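You operate a simulated robot arm through the tools that you are given. There is no shell and no other tool.

You run a simulated robot arm. Do the job below in one go: nothing can be reset, and whatever is moved stays where it is left.

TASK
Swap the low lemon tub for the mango tub.
Fine: the white cover moves on to the lemon tub, which stays on the counter top; the orange well ends shut.

The check looks at the end state, three seconds after you hand in, the way a careful person would. Anything else that was tipped, shoved, dropped, spilled or broken makes it a failure. Lids that push on must go on centred and level and be pressed home; caps that screw on are set level and turned clockwise until they are tight.

THE ROBOT
A 6-joint arm with a two-finger parallel gripper, fixed in place. Base frame: the origin is on the floor under the middle of its stand, x ahead of it, y to its left, z up; the work surface is at about z = 936. Readings come in mm, degrees, newtons and seconds.
It reaches about 1347 mm from its shoulder. Its first joint turns from -166.0 to 166.0 degrees. Payload 3.91 kg.
The TCP is the grasp point between the finger pads, 30 mm short of the fingertips. In the tool frame z runs along the fingers and y along their closing line. The gripper opens to 110 mm. The fingers are 20 mm wide and 10 mm thick; the gripper's body (48 by 112 mm) begins 55 mm behind the TCP.
Orientation is that of the tool frame in the base frame, as [roll, pitch, yaw] about the fixed x, y, z axes, in that order (R = Rz(yaw) Ry(pitch) Rx(roll)). With the fingers straight down and closing along the base's y, the tool's x points along the base's -x, its y along +y and its z along -z.

THE INTERFACE
- The arm moves only by the tool nudge_tool. Its argument "moves" is a list of rows, each a list of 3 entries, a list of its own where there are three numbers: the shift along the tool's x, y, z in units of 150 mm (1.0 is 150 mm), then the turn, a rotation vector about the tool's x, y, z in units of 180 degrees (1.0 is 180 degrees), then the opening in per cent of the stroke, from 0 (shut) to 100 (fully open). In form: [[[x, y, z], [rx, ry, rz], jaw], ...]. A call has 1 to 20 rows; each row is the pose to reach, as a shift and turn from the pose commanded when the call began, along the tool's axes at that moment. A call with a number of a shift or a turn outside -1 to 1 is refused whole. Rows are played at 5 a second. More than 50 mm and 8.6 degrees between two rows, or a gripper value outside its range, and nothing of the call is played. Where a pose cannot be reached the arm comes as near as it can. A force on the tool above 40 N (or 10 N above the force at the start of the call, whichever is more), or a blocked arm, ends the call early, and 0.2 s more pass. Each finger travels about 108 mm/s and halts on what it meets, pressing with about 43 N; the grip force reading is that of the motor and also rises with nothing between the fingers. The clock runs only during rows and for 0.2 s after the last one: add rows that repeat a pose to give the fingers time. The reply holds the time, the measured pose of the TCP, the force on the tool along the base axes, the opening and the grip force, in the units named above and with some noise, with the torque about the TCP (base axes, N m) and any sound that the robot's microphone picked up.
- Cameras (640 x 400 px; columns grow to the right, rows downward): "scene" is fixed at [401.6, -499.6, 1668.6]; the picture's right is [0.85, -0.52, 0.00], its down [-0.42, -0.69, -0.60] and it looks along [0.31, 0.51, -0.80] (base axes); focal length 229 px, centre (320, 200). "wrist" rides on the gripper at [72, 17, -103] in the tool frame; the picture's right is [-0.23, 0.97, 0.00], its down [-0.76, -0.18, -0.62] and it looks along [-0.61, -0.14, 0.78] (tool axes); focal length 222 px, centre (320, 200). There is no depth. A picture from a camera that has moved, and an enlarged one, comes with that camera's place and axes in the base frame and with its lens.
- snapshot(camera): a new picture of that camera. It takes no simulated time.
- enlarge(camera, box): a new picture of the part [left, top, right, bottom] of that camera's present view, enlarged. It takes no simulated time.
- close_job(): hands the job in; it is judged then, once.

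Nothing tells you positions but the pictures and the camera data. Unless the task says otherwise, let go and move clear before handing in.

The tools are called after "Emit:" as name(argument=value, ...) on one line, values as JSON. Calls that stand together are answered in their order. nudge_tool: Moves the arm, as the interface text tells. Its arguments: {"type":"object","properties":{"moves":{"type":"array","items":{"type":"array"}}},"required":["moves"]} The other tools are called the same way: snapshot (camera) takes a picture; enlarge (camera, box) takes an enlarged picture of a part of a camera's view; close_job () hands the job in.

At the start:

```text
t: 0.0
eef_pos: [414.2, 424.7, 1248.1]
tool_rot: [179.8, -0.1, 180.0]
contact_force: [0.1, -0.2, -1.0]
ft_torque: [-0.01, 0.0, 0.01]
finger_gap: 109.9
gripper_force: 0.0
```

scene: 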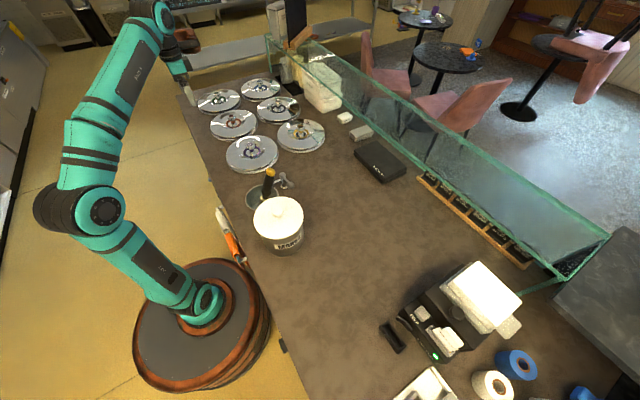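
wrist: 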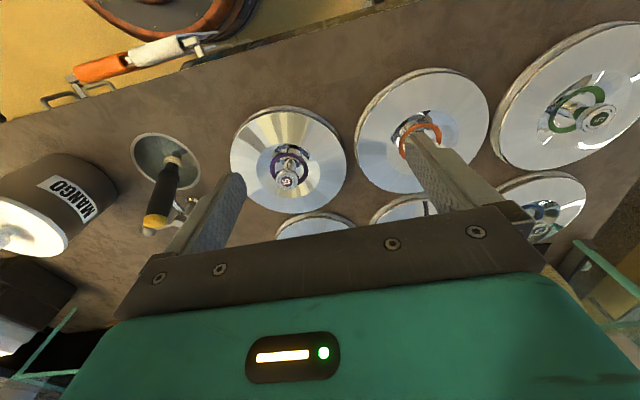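

I see a gelato counter with six metal well lids (coloured rings), a mango tub with a white cover on the counter, and a dipper well with a scoop. I'll take close-up pictures first to locate things precisely.

Emit:
enlarge(camera="scene", box=[180, 60, 340, 160])

Emit:
enlarge(camera="scene", box=[200, 130, 360, 260])

Emit:
enlarge(camera="wrist", box=[0, 50, 360, 275])

Emit:
enlarge(camera="wrist", box=[320, 0, 640, 250])

```text
4.00 times, centred on (260, 110) of scene
camera zoom: at [401.6, -499.6, 1668.6], right [0.85, -0.52, 0.0], down [-0.42, -0.69, -0.6], along [0.31, 0.51, -0.8], focal length 916 px, centre (560, 560)
```

zoom: 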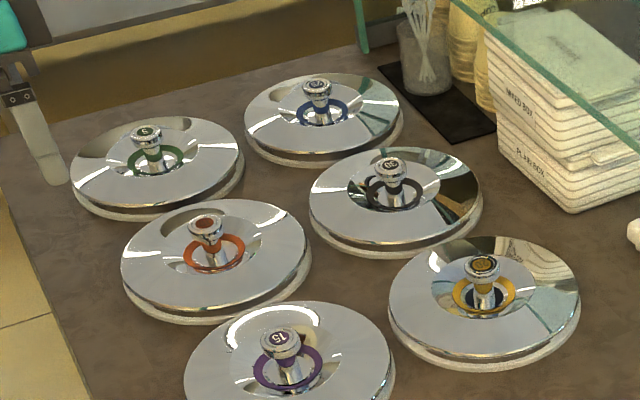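

```text
3.08 times, centred on (280, 195) of scene
camera zoom: at [401.6, -499.6, 1668.6], right [0.85, -0.52, 0.0], down [-0.42, -0.69, -0.6], along [0.31, 0.51, -0.8], focal length 705 px, centre (443, 215)
```

zoom: 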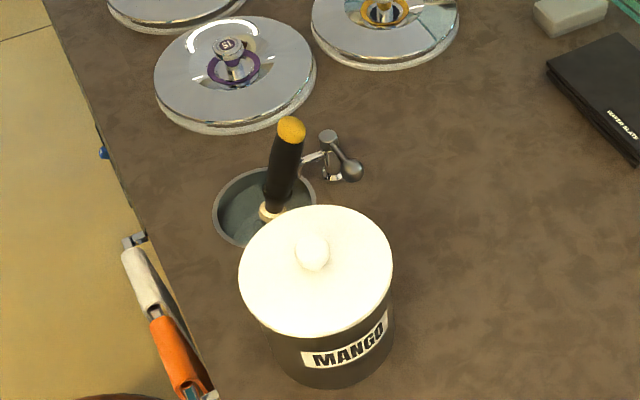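

```text
1.78 times, centred on (180, 162) of wrist
camera zoom: at [341.2, 439.7, 1351.1], right [0.23, 0.97, 0.0], down [0.76, -0.18, 0.62], along [0.61, -0.14, -0.78], focal length 395 px, centre (569, 267)
```

zoom: 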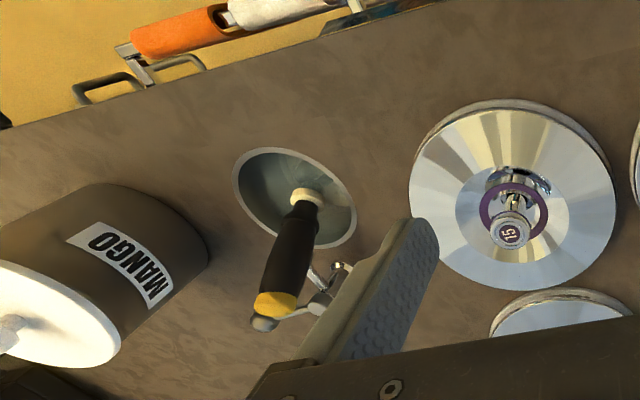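

```text
1.60 times, centred on (480, 125) of wrist
camera zoom: at [341.2, 439.7, 1351.1], right [0.23, 0.97, 0.0], down [0.76, -0.18, 0.62], along [0.61, -0.14, -0.78], focal length 355 px, centre (64, 320)
```

zoom: 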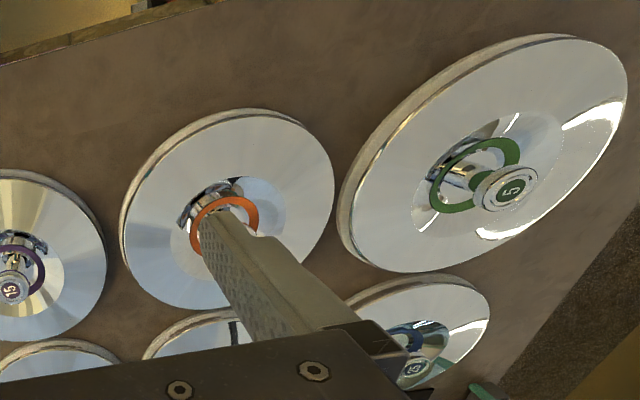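

The orange lid is around (550, 590), and the covered mango tub is around (486, -128). I'm moving the wrist camera to get a clear look at the orange lid and its knob.

Emit:
nudge_tool(moves=[[[0.12, 0.22, 0], [0, 0, 0], 100], [[0.24, 0.44, 0], [0, 0, 0], 100], [[0.36, 0.66, 0], [0, 0, 0], 100], [[0.48, 0.88, 0], [0, 0, 0], 100], [[0.52, 1.0, 0], [0, 0, 0], 100], [[0.52, 1.0, 0], [0, 0, 0], 100]])

Emit:
snapshot(camera="wrist")

```text
t: 1.4
eef_pos: [337.8, 576.5, 1251.6]
tool_rot: [179.9, 0.0, 179.9]
contact_force: [0.2, 0.4, 0.1]
ft_torque: [0.04, 0.0, -0.05]
finger_gap: 109.7
gripper_force: 0.1
```

```text
taken
camera wrist: at [264.3, 591.8, 1352.7], right [0.23, 0.97, 0.0], down [0.76, -0.18, 0.62], along [0.61, -0.14, -0.78], focal length 222 px, centre (320, 200)
```

wrist: 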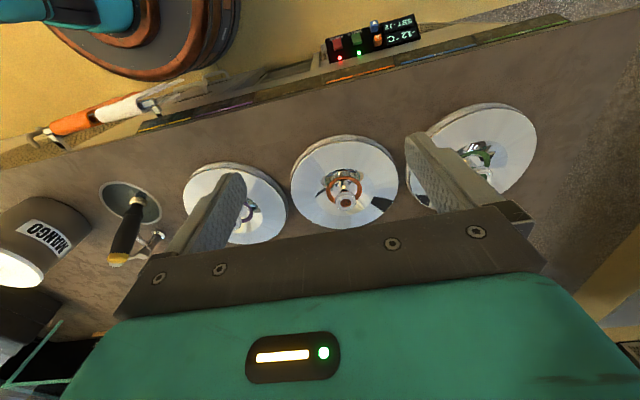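

I can see the orange lid with its ring and knob, plus coloured tags and a small control box along the counter's front edge. I'll enlarge those to check.

Emit:
enlarge(camera="wrist", box=[280, 120, 420, 240])

Emit:
enlarge(camera="wrist", box=[300, 0, 460, 100])

Emit:
enlarge(camera="wrist", box=[120, 60, 300, 160])

Emit:
enlarge(camera="wrist", box=[440, 0, 600, 100])

Emit:
snapshot(camera="scene")

```text
3.33 times, centred on (350, 180) of wrist
camera zoom: at [264.3, 591.8, 1352.7], right [0.23, 0.97, 0.0], down [0.76, -0.18, 0.62], along [0.61, -0.14, -0.78], focal length 740 px, centre (220, 267)
```

zoom: 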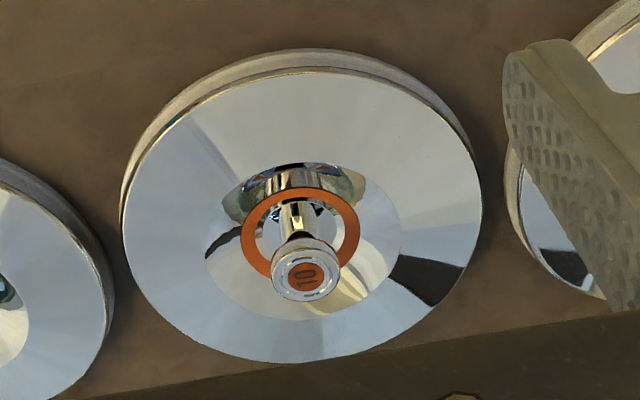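

```text
4.00 times, centred on (380, 50) of wrist
camera zoom: at [264.3, 591.8, 1352.7], right [0.23, 0.97, 0.0], down [0.76, -0.18, 0.62], along [0.61, -0.14, -0.78], focal length 888 px, centre (80, 800)
```

zoom: 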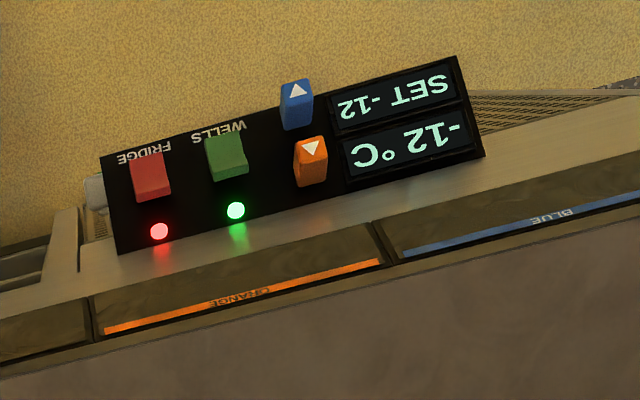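

```text
3.56 times, centred on (210, 110) of wrist
camera zoom: at [264.3, 591.8, 1352.7], right [0.23, 0.97, 0.0], down [0.76, -0.18, 0.62], along [0.61, -0.14, -0.78], focal length 790 px, centre (711, 520)
```

zoom: 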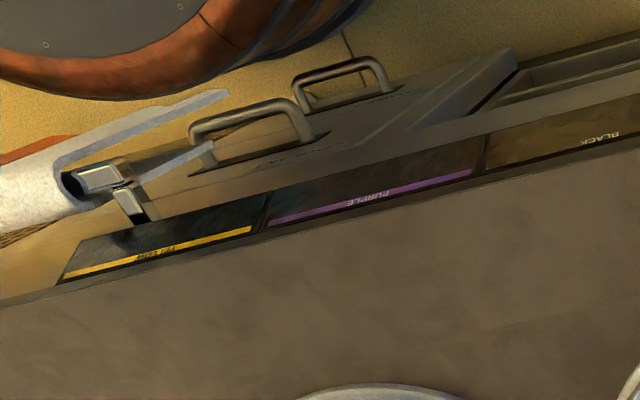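

```text
4.00 times, centred on (520, 50) of wrist
camera zoom: at [264.3, 591.8, 1352.7], right [0.23, 0.97, 0.0], down [0.76, -0.18, 0.62], along [0.61, -0.14, -0.78], focal length 888 px, centre (-480, 800)
```

zoom: 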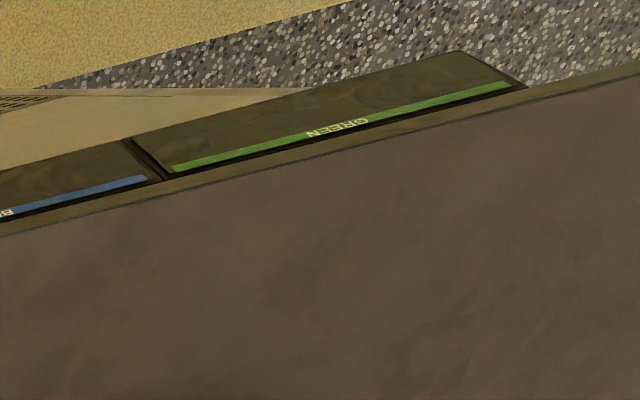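

```text
taken
```

scene: 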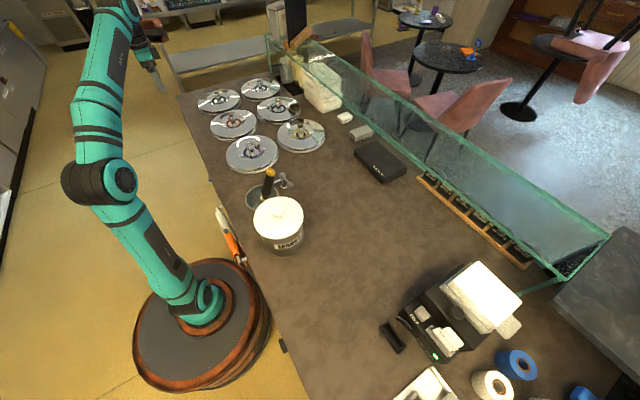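

The orange knob, marked "10", looks to be near (551, 578) with its top around z ≈ 1008. I'm moving in above it for a closer look before gripping.

Emit:
nudge_tool(moves=[[[-0.25, 0, 0.1], [0, 0, 0], 100], [[-0.5, 0, 0.2], [0, 0, 0], 100], [[-0.75, 0, 0.3], [0, 0, 0], 100], [[-1.0, 0, 0.4], [0, 0, 0], 100], [[-1.0, 0, 0.4], [0, 0, 0], 100]])

Emit:
snapshot(camera="wrist")

```text
t: 2.6
eef_pos: [485.6, 573.8, 1184.7]
tool_rot: [179.9, 0.0, -180.0]
contact_force: [-0.9, 0.3, 0.1]
ft_torque: [0.01, 0.01, 0.03]
finger_gap: 109.9
gripper_force: 0.1
```

```text
taken
camera wrist: at [413.0, 589.0, 1287.8], right [0.23, 0.97, 0.0], down [0.76, -0.18, 0.62], along [0.61, -0.14, -0.78], focal length 222 px, centre (320, 200)
```

wrist: 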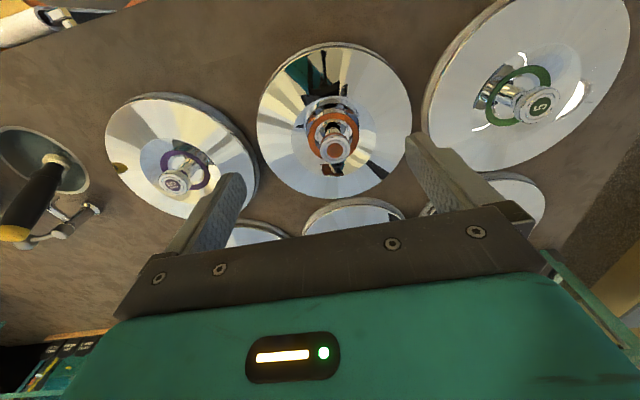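

Emit:
enlarge(camera="wrist", box=[250, 40, 420, 210])

```text
2.35 times, centred on (335, 125) of wrist
camera zoom: at [413.0, 589.0, 1287.8], right [0.23, 0.97, 0.0], down [0.76, -0.18, 0.62], along [0.61, -0.14, -0.78], focal length 523 px, centre (285, 376)
```

zoom: 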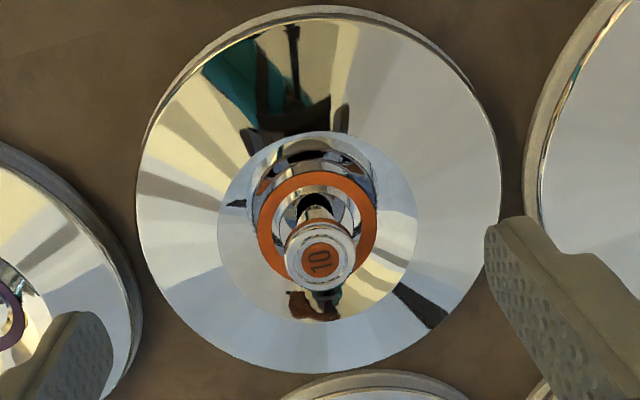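

The knob comes out at about (552, 577) with its top near z ≈ 1006. Before going in I'll hold still a few times to see how noisy the pose reading is.

Emit:
nudge_tool(moves=[[[0, 0, 0], [0, 0, 0], 100]])

Emit:
nudge_tool(moves=[[[0, 0, 0], [0, 0, 0], 60]])

Emit:
nudge_tool(moves=[[[0, 0, 0], [0, 0, 0], 60]])

Emit:
snapshot(camera="wrist")

```text
t: 3.0
eef_pos: [486.6, 572.5, 1184.5]
tool_rot: [179.8, 0.0, 179.9]
contact_force: [0.0, -0.9, -0.4]
ft_torque: [-0.01, 0.0, 0.01]
finger_gap: 110.3
gripper_force: 0.0
```

```text
t: 3.4
eef_pos: [485.7, 573.1, 1184.3]
tool_rot: [179.9, 0.0, 180.0]
contact_force: [0.1, 0.9, 0.0]
ft_torque: [-0.01, 0.0, 0.01]
finger_gap: 65.6
gripper_force: 0.0
```

```text
t: 3.8
eef_pos: [485.8, 574.6, 1184.7]
tool_rot: [179.9, 0.0, -180.0]
contact_force: [-0.3, -0.1, 0.1]
ft_torque: [0.06, -0.01, 0.02]
finger_gap: 65.9
gripper_force: 0.1
```

```text
taken
camera wrist: at [412.7, 589.1, 1287.9], right [0.23, 0.97, 0.0], down [0.76, -0.18, 0.62], along [0.61, -0.14, -0.78], focal length 222 px, centre (320, 200)
```

wrist: 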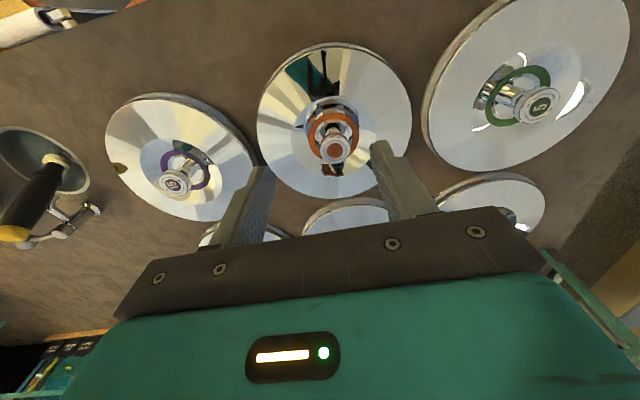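

The readings hold steady to about 1 mm. I'm moving above the knob at a safe height to check the alignment visually.

Emit:
nudge_tool(moves=[[[-0.15, 0.01, 0.2], [0, 0, 0], 60], [[-0.3, 0.02, 0.4], [0, 0, 0], 60], [[-0.44, 0.023, 0.6], [0, 0, 0], 60], [[-0.44, 0.023, 0.75], [0, 0, 0], 60], [[-0.44, 0.023, 0.75], [0, 0, 0], 60]])

Emit:
snapshot(camera="wrist")

Emit:
enlarge(camera="wrist", box=[220, 20, 420, 220])

```text
t: 5.0
eef_pos: [551.3, 581.1, 1076.5]
tool_rot: [179.8, 0.0, -180.0]
contact_force: [-0.1, -0.2, 0.3]
ft_torque: [0.01, 0.01, 0.02]
finger_gap: 66.0
gripper_force: 0.1
```

```text
taken
camera wrist: at [480.0, 596.4, 1177.0], right [0.23, 0.97, 0.0], down [0.76, -0.18, 0.62], along [0.61, -0.14, -0.78], focal length 222 px, centre (320, 200)
```

wrist: 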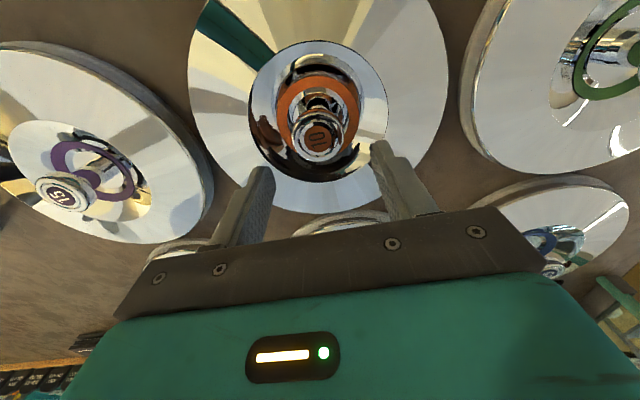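

```text
2.00 times, centred on (320, 120) of wrist
camera zoom: at [480.0, 596.4, 1177.0], right [0.23, 0.97, 0.0], down [0.76, -0.18, 0.62], along [0.61, -0.14, -0.78], focal length 444 px, centre (320, 360)
```

zoom: 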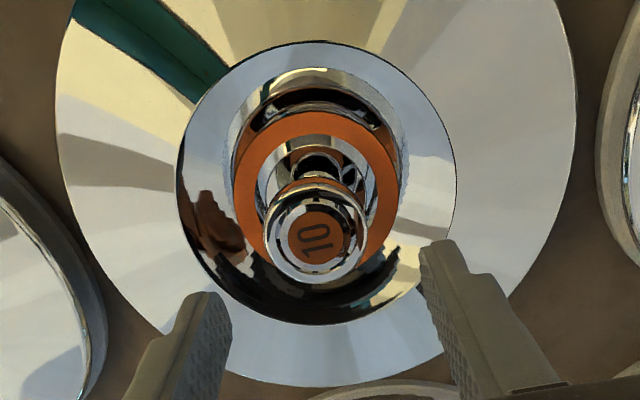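

The knob lies on the tool axis to within 2 mm. I'm descending so the pads straddle the knob cap, then closing.

Emit:
nudge_tool(moves=[[[0, -0.013, 0.15], [0, 0, 0], 60], [[0, -0.013, 0.3], [0, 0, 0], 60], [[0, -0.013, 0.42], [0, 0, 0], 60], [[0, -0.013, 0.48], [0, 0, 0], 60], [[0, -0.013, 0.48], [0, 0, 0], 60]])

Emit:
snapshot(camera="wrist")

Emit:
snapshot(camera="scene")

```text
t: 5.9
eef_pos: [552.5, 575.9, 1017.8]
tool_rot: [179.5, 0.6, 179.9]
contact_force: [0.8, -1.1, 12.4]
ft_torque: [-0.49, 0.1, 0.08]
finger_gap: 66.2
gripper_force: 0.1
stopped in row 4: the force on the tool passed its limit at 59 N (the readings are from after the stop); the commanded pose is now the measured one
```

```text
taken
camera wrist: at [479.2, 590.2, 1120.2], right [0.23, 0.97, 0.01], down [0.76, -0.18, 0.63], along [0.61, -0.13, -0.78], focal length 222 px, centre (320, 200)
```

wrist: 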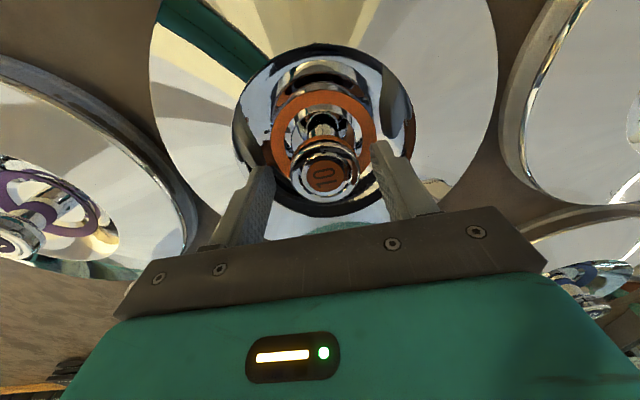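

```text
taken
```

scene: 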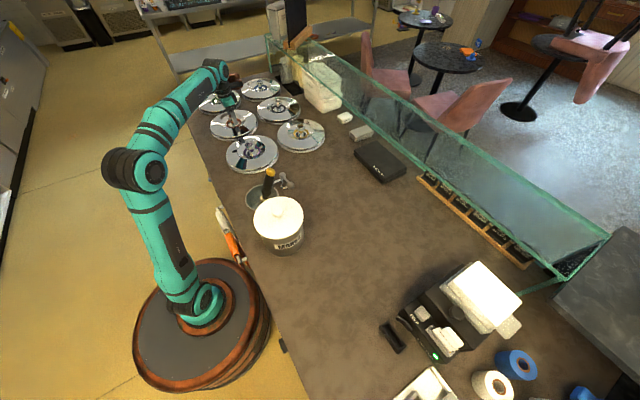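

Contact came earlier than expected, at TCP z ≈ 1018, so the fingertips are touching something. I'll look closely before doing anything else.

Emit:
enlarge(camera="wrist", box=[200, 60, 440, 240])

Emit:
enlarge(camera="scene", box=[190, 60, 310, 150])

```text
2.22 times, centred on (320, 150) of wrist
camera zoom: at [479.2, 590.2, 1120.2], right [0.23, 0.97, 0.01], down [0.76, -0.18, 0.63], along [0.61, -0.13, -0.78], focal length 494 px, centre (320, 311)
```

zoom: 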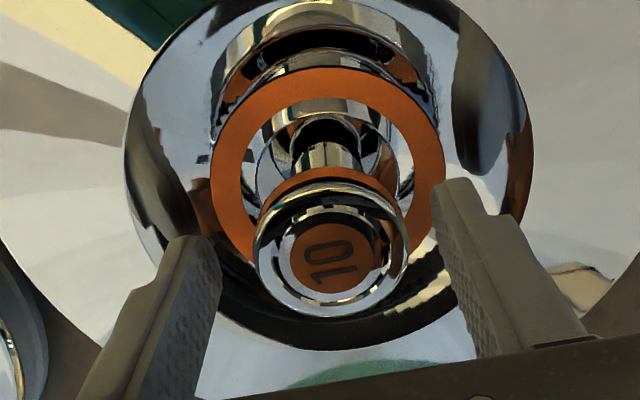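

```text
4.44 times, centred on (250, 105) of scene
camera zoom: at [401.6, -499.6, 1668.6], right [0.85, -0.52, 0.0], down [-0.42, -0.69, -0.6], along [0.31, 0.51, -0.8], focal length 1018 px, centre (631, 622)
```

zoom: 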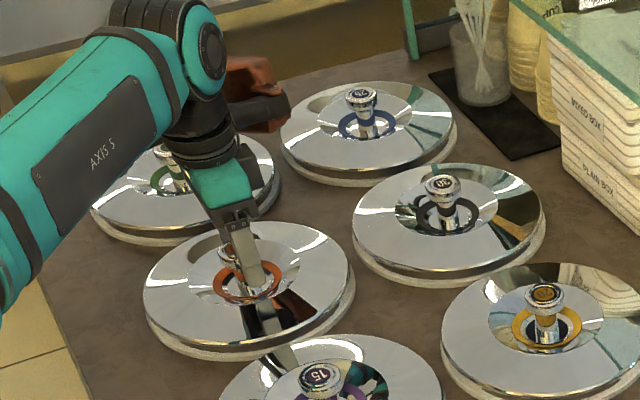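

The torque shows that only the -y fingertip touched, at about z 988, so my height and x estimates may be off. I'm lifting and turning the wrist 90° to see the knob from another side.

Emit:
nudge_tool(moves=[[[0, 0, -0.1], [0, 0, 0], 60], [[0, 0, -0.3], [0, 0, 0], 60], [[0, 0, -0.5], [0, 0, 0], 60], [[0, 0, -0.6], [0, 0, 0], 60], [[0, 0, -0.6], [0, 0, 0.045], 60], [[0, 0, -0.6], [0, 0, 0.09], 60], [[0, 0, -0.6], [0, 0, 0.135], 60], [[0, 0, -0.6], [0, 0, 0.18], 60], [[0, 0, -0.6], [0, 0, 0.225], 60], [[0, 0, -0.6], [0, 0, 0.27], 60], [[0, 0, -0.6], [0, 0, 0.315], 60], [[0, 0, -0.6], [0, 0, 0.36], 60], [[0, 0, -0.6], [0, 0, 0.405], 60], [[0, 0, -0.6], [0, 0, 0.45], 60], [[0, 0, -0.6], [0, 0, 0.495], 60], [[0, 0, -0.6], [0, 0, 0.5], 60], [[0, 0, -0.6], [0, 0, 0.5], 60]])

Emit:
snapshot(camera="wrist")

Emit:
enlarge(camera="scene", box=[190, 60, 310, 150])

```text
t: 9.5
eef_pos: [553.7, 576.6, 1107.8]
tool_rot: [179.5, -0.5, 90.0]
contact_force: [0.1, -0.1, -0.8]
ft_torque: [0.01, 0.01, 0.03]
finger_gap: 65.9
gripper_force: 0.0
```

```text
taken
camera wrist: at [568.8, 646.1, 1210.4], right [0.97, -0.23, 0.01], down [-0.18, -0.77, 0.62], along [-0.14, -0.6, -0.79], focal length 222 px, centre (320, 200)
```

wrist: 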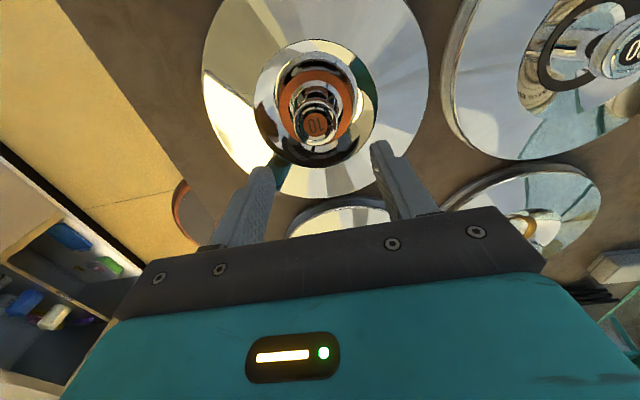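

```text
4.44 times, centred on (250, 105) of scene
camera zoom: at [401.6, -499.6, 1668.6], right [0.85, -0.52, 0.0], down [-0.42, -0.69, -0.6], along [0.31, 0.51, -0.8], focal length 1018 px, centre (631, 622)
```

zoom: 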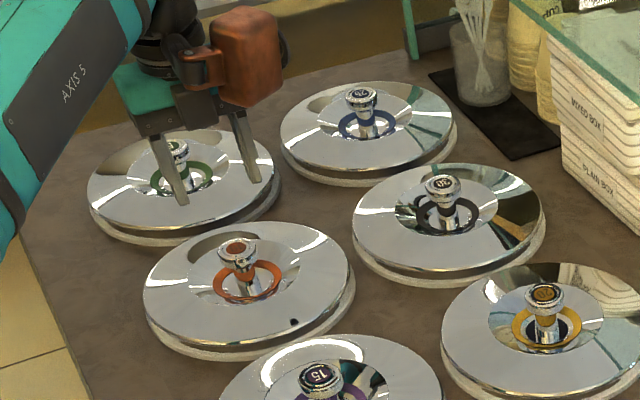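

Emit:
enlarge(camera="wrist", box=[220, 20, 420, 220])

Emit:
nudge_tool(moves=[[[0, 0, 0], [0, 0, 0], 60]])

```text
2.00 times, centred on (320, 120) of wrist
camera zoom: at [568.8, 646.1, 1210.4], right [0.97, -0.23, 0.01], down [-0.18, -0.77, 0.62], along [-0.14, -0.6, -0.79], focal length 444 px, centre (320, 360)
```

zoom: 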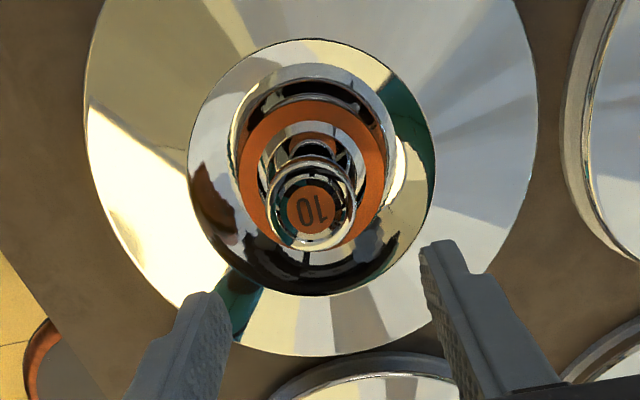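

```text
t: 9.9
eef_pos: [553.7, 575.8, 1106.9]
tool_rot: [179.5, -0.5, 90.0]
contact_force: [0.0, -0.7, -0.4]
ft_torque: [-0.01, 0.01, 0.0]
finger_gap: 66.0
gripper_force: 0.1
```

From both views the knob top works out at (550.3, 577.8, ~1008), with a raised crest around the ring, which is what the wide-open fingers hit. I'm levelling the tool, narrowing the jaws to about 52 mm and coming down to just above the crest.

Emit:
nudge_tool(moves=[[[0.0107, -0.0227, 0], [0.0028, -0.0028, 0], 47], [[0.0107, -0.0227, 0.15], [0.0028, -0.0028, 0], 47], [[0.0107, -0.0227, 0.3], [0.0028, -0.0028, 0], 47], [[0.0107, -0.0227, 0.42], [0.0028, -0.0028, 0], 47], [[0.0107, -0.0227, 0.5], [0.0028, -0.0028, 0], 47], [[0.0107, -0.0227, 0.5], [0.0028, -0.0028, 0], 47]])

Emit:
enlarge(camera="wrist", box=[200, 60, 440, 240])

Emit:
enlarge(camera="scene", box=[190, 60, 310, 150])

```text
t: 11.3
eef_pos: [548.9, 579.5, 1032.2]
tool_rot: [-180.0, 0.0, 90.0]
contact_force: [-0.2, 0.0, 0.0]
ft_torque: [0.01, 0.0, 0.0]
finger_gap: 51.7
gripper_force: 0.0
```

```text
2.22 times, centred on (320, 150) of wrist
camera zoom: at [565.5, 650.5, 1134.7], right [0.97, -0.23, 0.0], down [-0.18, -0.76, 0.62], along [-0.14, -0.61, -0.78], focal length 494 px, centre (320, 311)
```

zoom: 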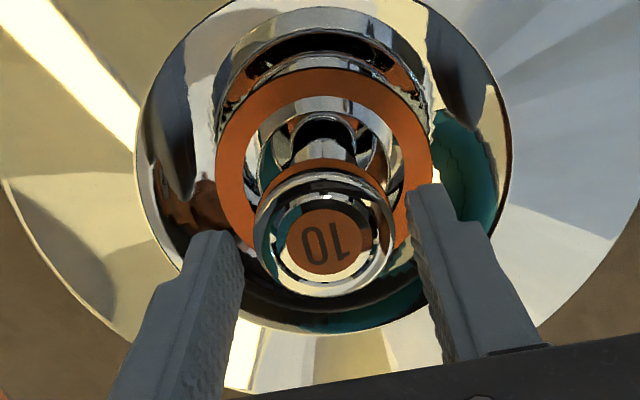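

```text
4.44 times, centred on (250, 105) of scene
camera zoom: at [401.6, -499.6, 1668.6], right [0.85, -0.52, 0.0], down [-0.42, -0.69, -0.6], along [0.31, 0.51, -0.8], focal length 1018 px, centre (631, 622)
```

zoom: 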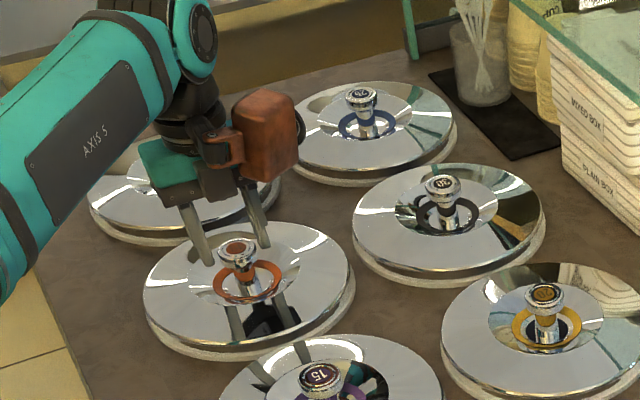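

Now well aligned: the remaining offset is 1.5 mm in x and 1.7 mm in y. I'm correcting that and lowering slowly.

Emit:
nudge_tool(moves=[[[-0.011, 0.01, 0.0], [0, 0, 0], 47], [[-0.011, 0.01, 0.03], [0, 0, 0], 47], [[-0.011, 0.01, 0.06], [0, 0, 0], 47], [[-0.011, 0.01, 0.08], [0, 0, 0], 47], [[-0.011, 0.01, 0.1], [0, 0, 0], 47], [[-0.011, 0.01, 0.12], [0, 0, 0], 47], [[-0.011, 0.01, 0.12], [0, 0, 0], 47]])

Emit:
enlarge(camera="wrist", box=[200, 60, 440, 240])

Emit:
enlarge(camera="scene", box=[200, 85, 280, 145])

```text
t: 12.7
eef_pos: [549.1, 575.9, 1017.4]
tool_rot: [179.9, -0.3, 90.0]
contact_force: [1.7, 2.0, 7.6]
ft_torque: [-0.01, 0.21, -0.05]
finger_gap: 51.0
gripper_force: 0.1
stopped in row 7: the force on the tool passed its limit at 44 N (the readings are from after the stop); the commanded pose is now the measured one
```

```text
2.22 times, centred on (320, 150) of wrist
camera zoom: at [566.6, 646.5, 1121.0], right [0.97, -0.23, 0.0], down [-0.18, -0.77, 0.62], along [-0.14, -0.6, -0.79], focal length 494 px, centre (320, 311)
```

zoom: 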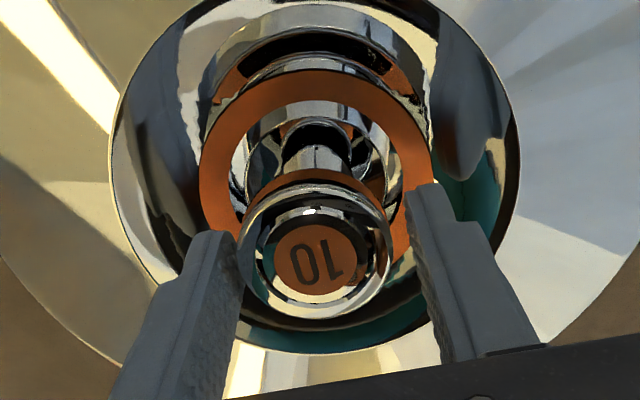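

```text
6.67 times, centred on (240, 115) of scene
camera zoom: at [401.6, -499.6, 1668.6], right [0.85, -0.52, 0.0], down [-0.42, -0.69, -0.6], along [0.31, 0.51, -0.8], focal length 1528 px, centre (853, 767)
```

zoom: 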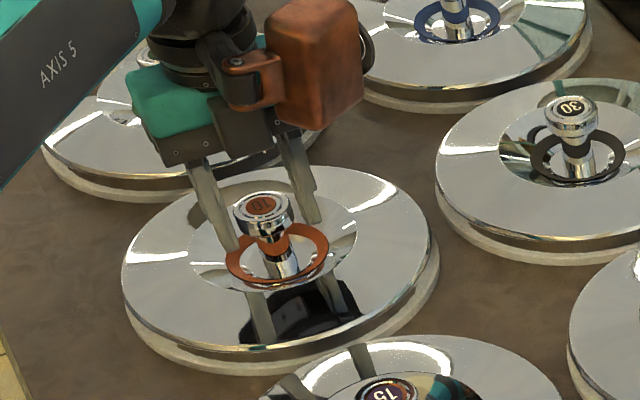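

The contact plane is about z ≈ 986 for the fingertips, and the knob cap sits above it, so gripping the cap with the fingertip part of the pads should be enough. I'm backing up 3 mm, levelling and closing on the knob.

Emit:
nudge_tool(moves=[[[0, 0, -0.02], [0.0006, -0.0017, 0], 47], [[0, 0, -0.02], [0.0006, -0.0017, 0], 47], [[0, 0, -0.02], [0.0006, -0.0017, 0], 40], [[0, 0, -0.02], [0.0006, -0.0017, 0], 30], [[0, 0, -0.02], [0.0006, -0.0017, 0], 10], [[0, 0, -0.02], [0.0006, -0.0017, 0], 0], [[0, 0, -0.02], [0.0006, -0.0017, 0], 0], [[0, 0, -0.02], [0.0006, -0.0017, 0], 0]])

Emit:
enlarge(camera="wrist", box=[200, 60, 440, 240])

Emit:
enlarge(camera="scene", box=[200, 85, 280, 145])

```text
t: 14.5
eef_pos: [549.0, 575.5, 1019.5]
tool_rot: [180.0, 0.0, 89.9]
contact_force: [0.4, -0.7, 0.7]
ft_torque: [0.0, 0.08, 0.03]
finger_gap: 41.3
gripper_force: 42.2
```

```text
2.22 times, centred on (320, 150) of wrist
camera zoom: at [566.7, 646.9, 1122.3], right [0.97, -0.23, 0.0], down [-0.18, -0.76, 0.62], along [-0.14, -0.61, -0.78], focal length 494 px, centre (320, 311)
```

zoom: 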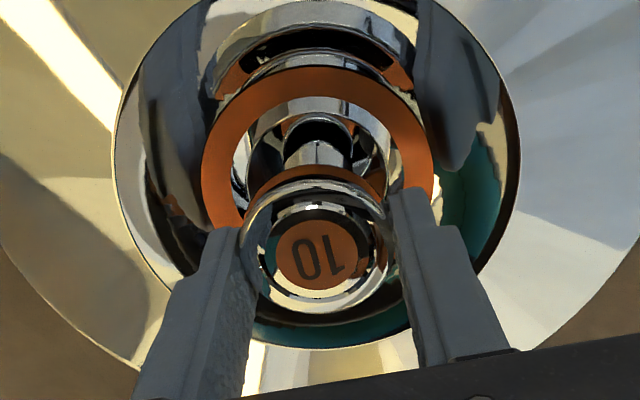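

```text
6.67 times, centred on (240, 115) of scene
camera zoom: at [401.6, -499.6, 1668.6], right [0.85, -0.52, 0.0], down [-0.42, -0.69, -0.6], along [0.31, 0.51, -0.8], focal length 1528 px, centre (853, 767)
```

zoom: 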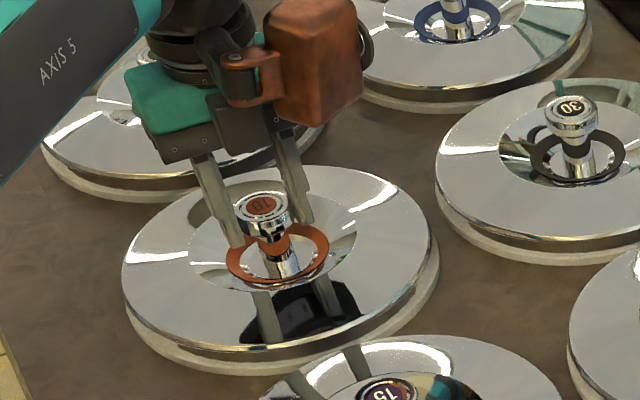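

The knob is gripped at 41.3 mm with about 42 N. I'm lifting the lid slowly and checking.

Emit:
nudge_tool(moves=[[[0, 0, -0.03], [0, 0, 0], 0], [[0, 0, -0.08], [0, 0, 0], 0], [[0, 0, -0.15], [0, 0, 0], 0], [[0, 0, -0.25], [0, 0, 0], 0], [[0, 0, -0.35], [0, 0, 0], 0], [[0, 0, -0.5], [0, 0, 0], 0], [[0, 0, -0.65], [0, 0, 0], 0], [[0, 0, -0.65], [0, 0, 0], 0]])

Emit:
snapshot(camera="scene")

Emit:
snapshot(camera="wrist")

```text
t: 16.3
eef_pos: [549.7, 577.4, 1119.7]
tool_rot: [-180.0, 0.0, 89.9]
contact_force: [0.3, -0.1, -3.8]
ft_torque: [-0.02, -0.01, 0.01]
finger_gap: 41.1
gripper_force: 43.2
```

```text
taken
```

scene: 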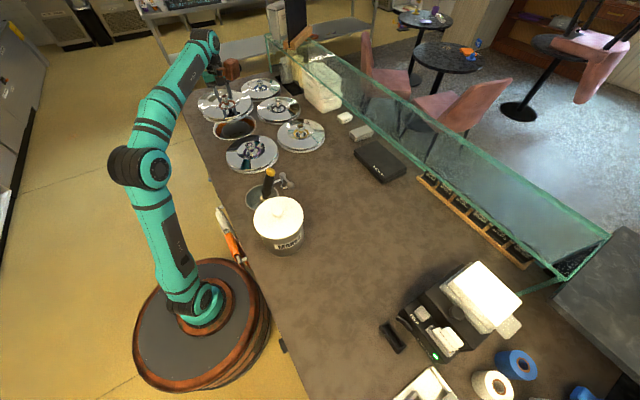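

```text
taken
camera wrist: at [566.3, 647.5, 1222.1], right [0.97, -0.23, 0.0], down [-0.18, -0.76, 0.62], along [-0.14, -0.61, -0.78], focal length 222 px, centre (320, 200)
```

wrist: 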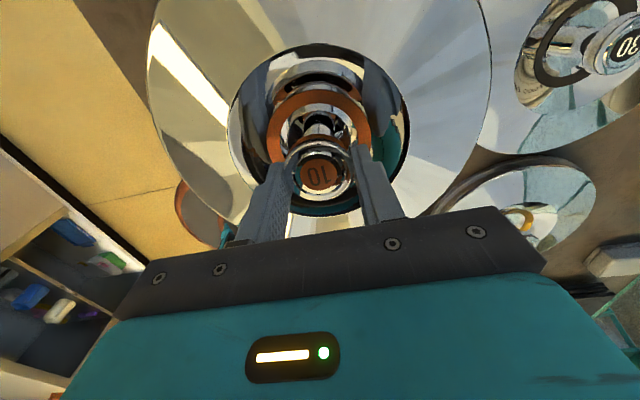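

The lid is up (about 0.4 kg) and the well is open. I'll look into it.

Emit:
enlarge(camera="scene", box=[190, 75, 290, 150])

```text
5.33 times, centred on (240, 112) of scene
camera zoom: at [401.6, -499.6, 1668.6], right [0.85, -0.52, 0.0], down [-0.42, -0.69, -0.6], along [0.31, 0.51, -0.8], focal length 1222 px, centre (747, 667)
```

zoom: 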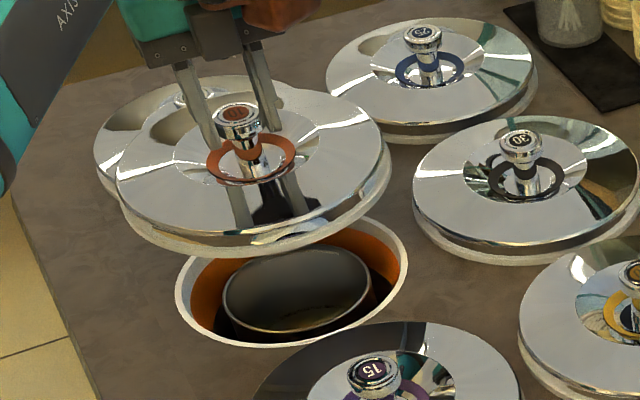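

The lemon tub sits inside the orange well with its rim slightly below the counter and a gap around it. I'm carrying the lid up and over to free counter space near (760, 20).

Emit:
nudge_tool(moves=[[[0, 0, -0.15], [0, 0, 0], 0], [[0, 0, -0.3], [0, 0, 0], 0], [[0, 0, -0.4], [0, 0, 0], 0], [[-0.1, 0.05, -0.4], [0, 0, 0], 0], [[-0.25, 0.1, -0.4], [0, 0, 0], 0], [[-0.4, 0.16, -0.4], [0, 0, 0], 0], [[-0.55, 0.22, -0.4], [0, 0, 0], 0], [[-0.7, 0.28, -0.4], [0, 0, 0], 0], [[-0.85, 0.34, -0.4], [0, 0, 0], 0], [[-0.95, 0.38, -0.4], [0, 0, 0], 0], [[-1.0, 0.4, -0.4], [0, 0, 0], 0], [[-1.0, 0.4, -0.4], [0, 0, 0], 0]])

Emit:
nudge_tool(moves=[[[-0.1, 0.05, 0], [0, 0, 0], 0], [[-0.25, 0.1, 0], [0, 0, 0], 0], [[-0.4, 0.16, 0], [0, 0, 0], 0], [[-0.55, 0.22, 0], [0, 0, 0], 0], [[-0.7, 0.28, 0], [0, 0, 0], 0], [[-0.85, 0.34, 0], [0, 0, 0], 0], [[-0.95, 0.38, 0], [0, 0, 0], 0], [[-1.0, 0.4, 0], [0, 0, 0], 0], [[-1.0, 0.4, 0], [0, 0, 0], 0]])

Emit:
nudge_tool(moves=[[[-0.1, 0.05, 0], [0, 0, 0], 0], [[-0.25, 0.1, 0], [0, 0, 0], 0], [[-0.4, 0.16, 0], [0, 0, 0], 0], [[-0.55, 0.22, 0], [0, 0, 0], 0], [[-0.7, 0.28, 0], [0, 0, 0], 0], [[-0.85, 0.34, 0], [0, 0, 0], 0], [[-0.95, 0.38, 0], [0, 0, 0], 0], [[-1.0, 0.4, 0], [0, 0, 0], 0], [[-1.0, 0.4, 0], [0, 0, 0], 0]])

Emit:
snapshot(camera="scene")

```text
t: 18.9
eef_pos: [612.6, 426.5, 1176.0]
tool_rot: [180.0, 0.0, 90.0]
contact_force: [0.4, -0.7, -2.3]
ft_torque: [-0.02, 0.04, -0.03]
finger_gap: 40.9
gripper_force: 43.3
```

```text
t: 20.9
eef_pos: [670.2, 277.2, 1176.8]
tool_rot: [-180.0, 0.0, 90.0]
contact_force: [0.2, -0.1, -2.4]
ft_torque: [0.01, 0.03, 0.02]
finger_gap: 41.2
gripper_force: 43.3
```

```text
t: 22.9
eef_pos: [731.1, 126.3, 1177.3]
tool_rot: [179.9, 0.0, 90.0]
contact_force: [0.7, 0.0, -2.6]
ft_torque: [-0.04, -0.05, 0.02]
finger_gap: 41.0
gripper_force: 42.9
```

```text
taken
```

scene: 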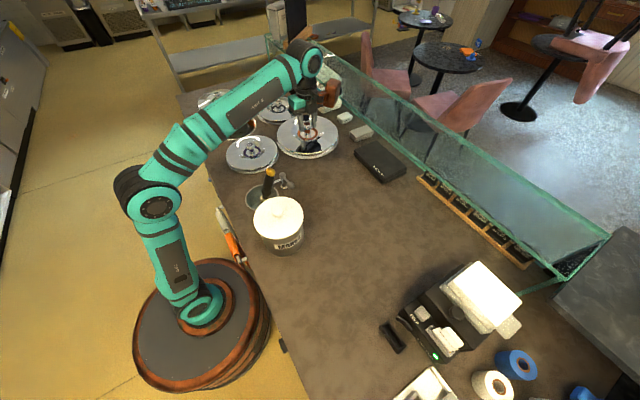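

Still carrying it securely. I'll finish the traverse and lower toward the counter.

Emit:
nudge_tool(moves=[[[-0.1, 0.04, 0], [0, 0, 0], 0], [[-0.25, 0.1, 0], [0, 0, 0], 0], [[-0.4, 0.16, 0], [0, 0, 0], 0], [[-0.55, 0.22, 0], [0, 0, 0], 0], [[-0.7, 0.26, 0], [0, 0, 0], 0], [[-0.77, 0.26, 0], [0, 0, 0], 0], [[-0.77, 0.26, 0.15], [0, 0, 0], 0], [[-0.77, 0.26, 0.3], [0, 0, 0], 0], [[-0.77, 0.26, 0.45], [0, 0, 0], 0], [[-0.77, 0.26, 0.6], [0, 0, 0], 0], [[-0.77, 0.26, 0.7], [0, 0, 0], 0], [[-0.77, 0.26, 0.7], [0, 0, 0], 0]])

Emit:
snapshot(camera="scene")

Emit:
enlarge(camera="scene", box=[270, 110, 390, 200])

Emit:
enlarge(camera="scene", box=[190, 75, 290, 150])

```text
t: 25.5
eef_pos: [768.7, 9.2, 1074.3]
tool_rot: [-180.0, -0.1, 90.0]
contact_force: [-0.1, 0.3, -3.3]
ft_torque: [-0.03, -0.02, -0.04]
finger_gap: 41.1
gripper_force: 42.8
```

```text
taken
```

scene: 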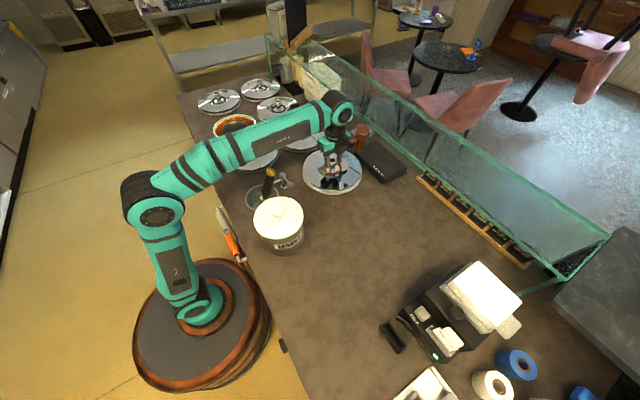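

```text
4.44 times, centred on (330, 155) of scene
camera zoom: at [401.6, -499.6, 1668.6], right [0.85, -0.52, 0.0], down [-0.42, -0.69, -0.6], along [0.31, 0.51, -0.8], focal length 1018 px, centre (276, 400)
```

zoom: 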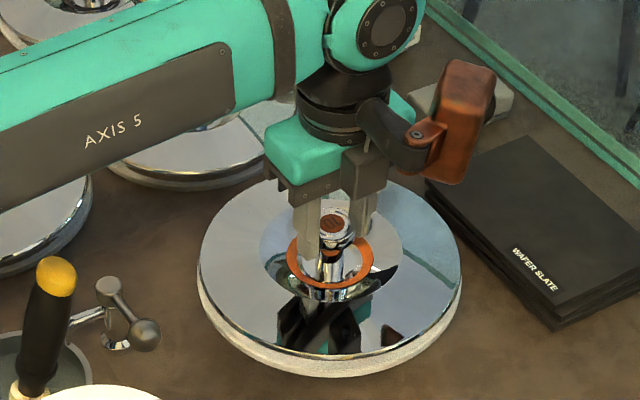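

```text
5.33 times, centred on (240, 112) of scene
camera zoom: at [401.6, -499.6, 1668.6], right [0.85, -0.52, 0.0], down [-0.42, -0.69, -0.6], along [0.31, 0.51, -0.8], focal length 1222 px, centre (747, 667)
```

zoom: 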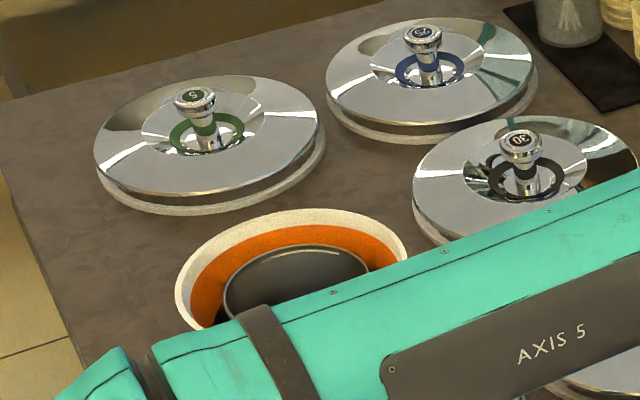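

The lid is hanging over clear counter, well away from the wafer box and the tap. I'm lowering it in small steps to touch down.

Emit:
nudge_tool(moves=[[[0, 0, 0.08], [0, 0, 0], 0], [[0, 0, 0.16], [0, 0, 0], 0], [[0, 0, 0.22], [0, 0, 0], 0], [[0, 0, 0.26], [0, 0, 0], 0], [[0, 0, 0.28], [0, 0, 0], 0], [[0, 0, 0.28], [0, 0, 0], 0]])

Emit:
enlarge(camera="scene", box=[270, 110, 390, 200])

```text
t: 26.9
eef_pos: [769.8, 10.3, 1033.0]
tool_rot: [180.0, 0.0, 90.0]
contact_force: [0.1, 0.1, -2.6]
ft_torque: [-0.04, 0.01, 0.0]
finger_gap: 41.2
gripper_force: 43.1
```

```text
4.44 times, centred on (330, 155) of scene
camera zoom: at [401.6, -499.6, 1668.6], right [0.85, -0.52, 0.0], down [-0.42, -0.69, -0.6], along [0.31, 0.51, -0.8], focal length 1018 px, centre (276, 400)
```

zoom: 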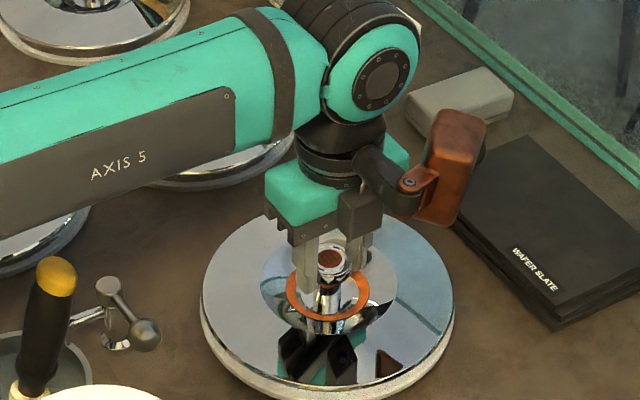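

Emit:
nudge_tool(moves=[[[0, 0, 0.015], [0, 0, 0], 0], [[0, 0, 0.03], [0, 0, 0], 0], [[0, 0, 0.045], [0, 0, 0], 0], [[0, 0, 0.055], [0, 0, 0], 0], [[0, 0, 0.065], [0, 0, 0], 0], [[0, 0, 0.065], [0, 0, 0], 0]])

```text
t: 27.9
eef_pos: [768.5, 10.5, 1025.7]
tool_rot: [179.6, 0.0, 89.9]
contact_force: [1.4, 1.9, 7.7]
ft_torque: [0.22, 0.74, -0.04]
finger_gap: 41.2
gripper_force: 43.0
stopped in row 5: the force on the tool passed its limit at 45 N (the readings are from after the stop); the commanded pose is now the measured one
```

Emit:
enlarge(camera="scene", box=[270, 110, 390, 200])

Emit:
snapshot(camera="wrist")

```text
4.44 times, centred on (330, 155) of scene
camera zoom: at [401.6, -499.6, 1668.6], right [0.85, -0.52, 0.0], down [-0.42, -0.69, -0.6], along [0.31, 0.51, -0.8], focal length 1018 px, centre (276, 400)
```

zoom: 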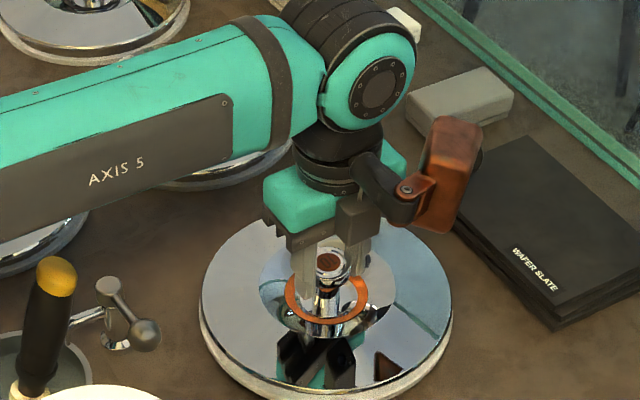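

```text
taken
camera wrist: at [784.7, 81.5, 1128.5], right [0.97, -0.23, 0.01], down [-0.18, -0.76, 0.62], along [-0.14, -0.61, -0.78], focal length 222 px, centre (320, 200)
```

wrist: 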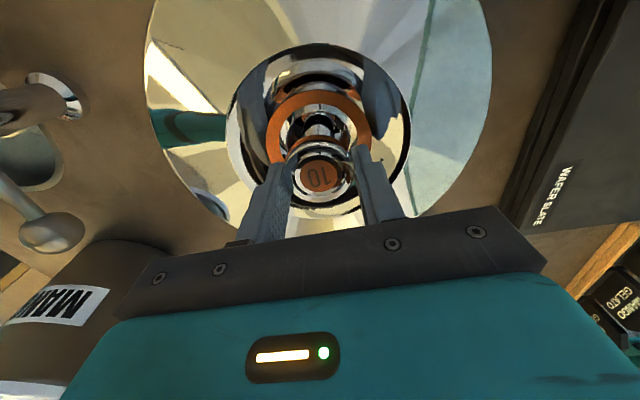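

The lid is resting on the counter. I'm opening the fingers just enough and rising straight up.

Emit:
nudge_tool(moves=[[[0, 0, 0], [0, 0, 0], 42], [[0, 0, 0], [0, 0, 0], 48], [[0, 0, 0], [0, 0, 0], 48], [[0, 0, -0.1], [0.0022, 0, 0], 48], [[0, 0, -0.25], [0.0022, 0, 0], 48], [[0, 0, -0.45], [0.0022, 0, 0], 48], [[0, 0, -0.65], [0.0022, 0, 0], 70], [[0, 0, -0.85], [0.0022, 0, 0], 100], [[0, 0, -1.0], [0.0022, 0, 0], 100], [[0, 0, -1.0], [0.0022, 0, 0], 100]])

Emit:
snapshot(camera="scene")

Emit:
snapshot(camera="wrist")

```text
t: 30.1
eef_pos: [767.3, 11.3, 1173.7]
tool_rot: [-179.9, 0.0, 90.0]
contact_force: [-0.9, 0.2, 0.8]
ft_torque: [-0.02, -0.02, -0.02]
finger_gap: 110.0
gripper_force: 0.0
```

```text
taken
```

scene: 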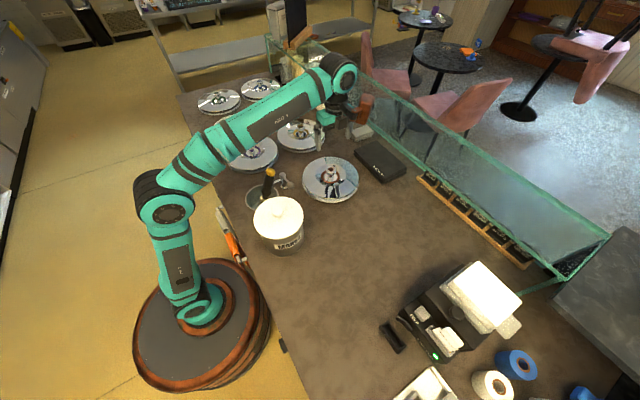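

```text
taken
camera wrist: at [783.7, 82.1, 1277.0], right [0.97, -0.23, 0.0], down [-0.18, -0.76, 0.62], along [-0.14, -0.61, -0.78], focal length 222 px, centre (320, 200)
```

wrist: 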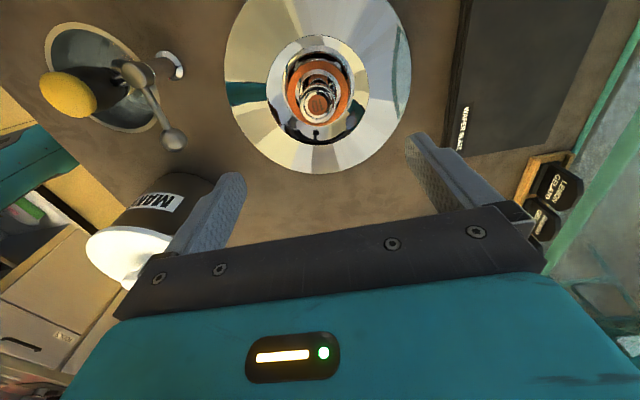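

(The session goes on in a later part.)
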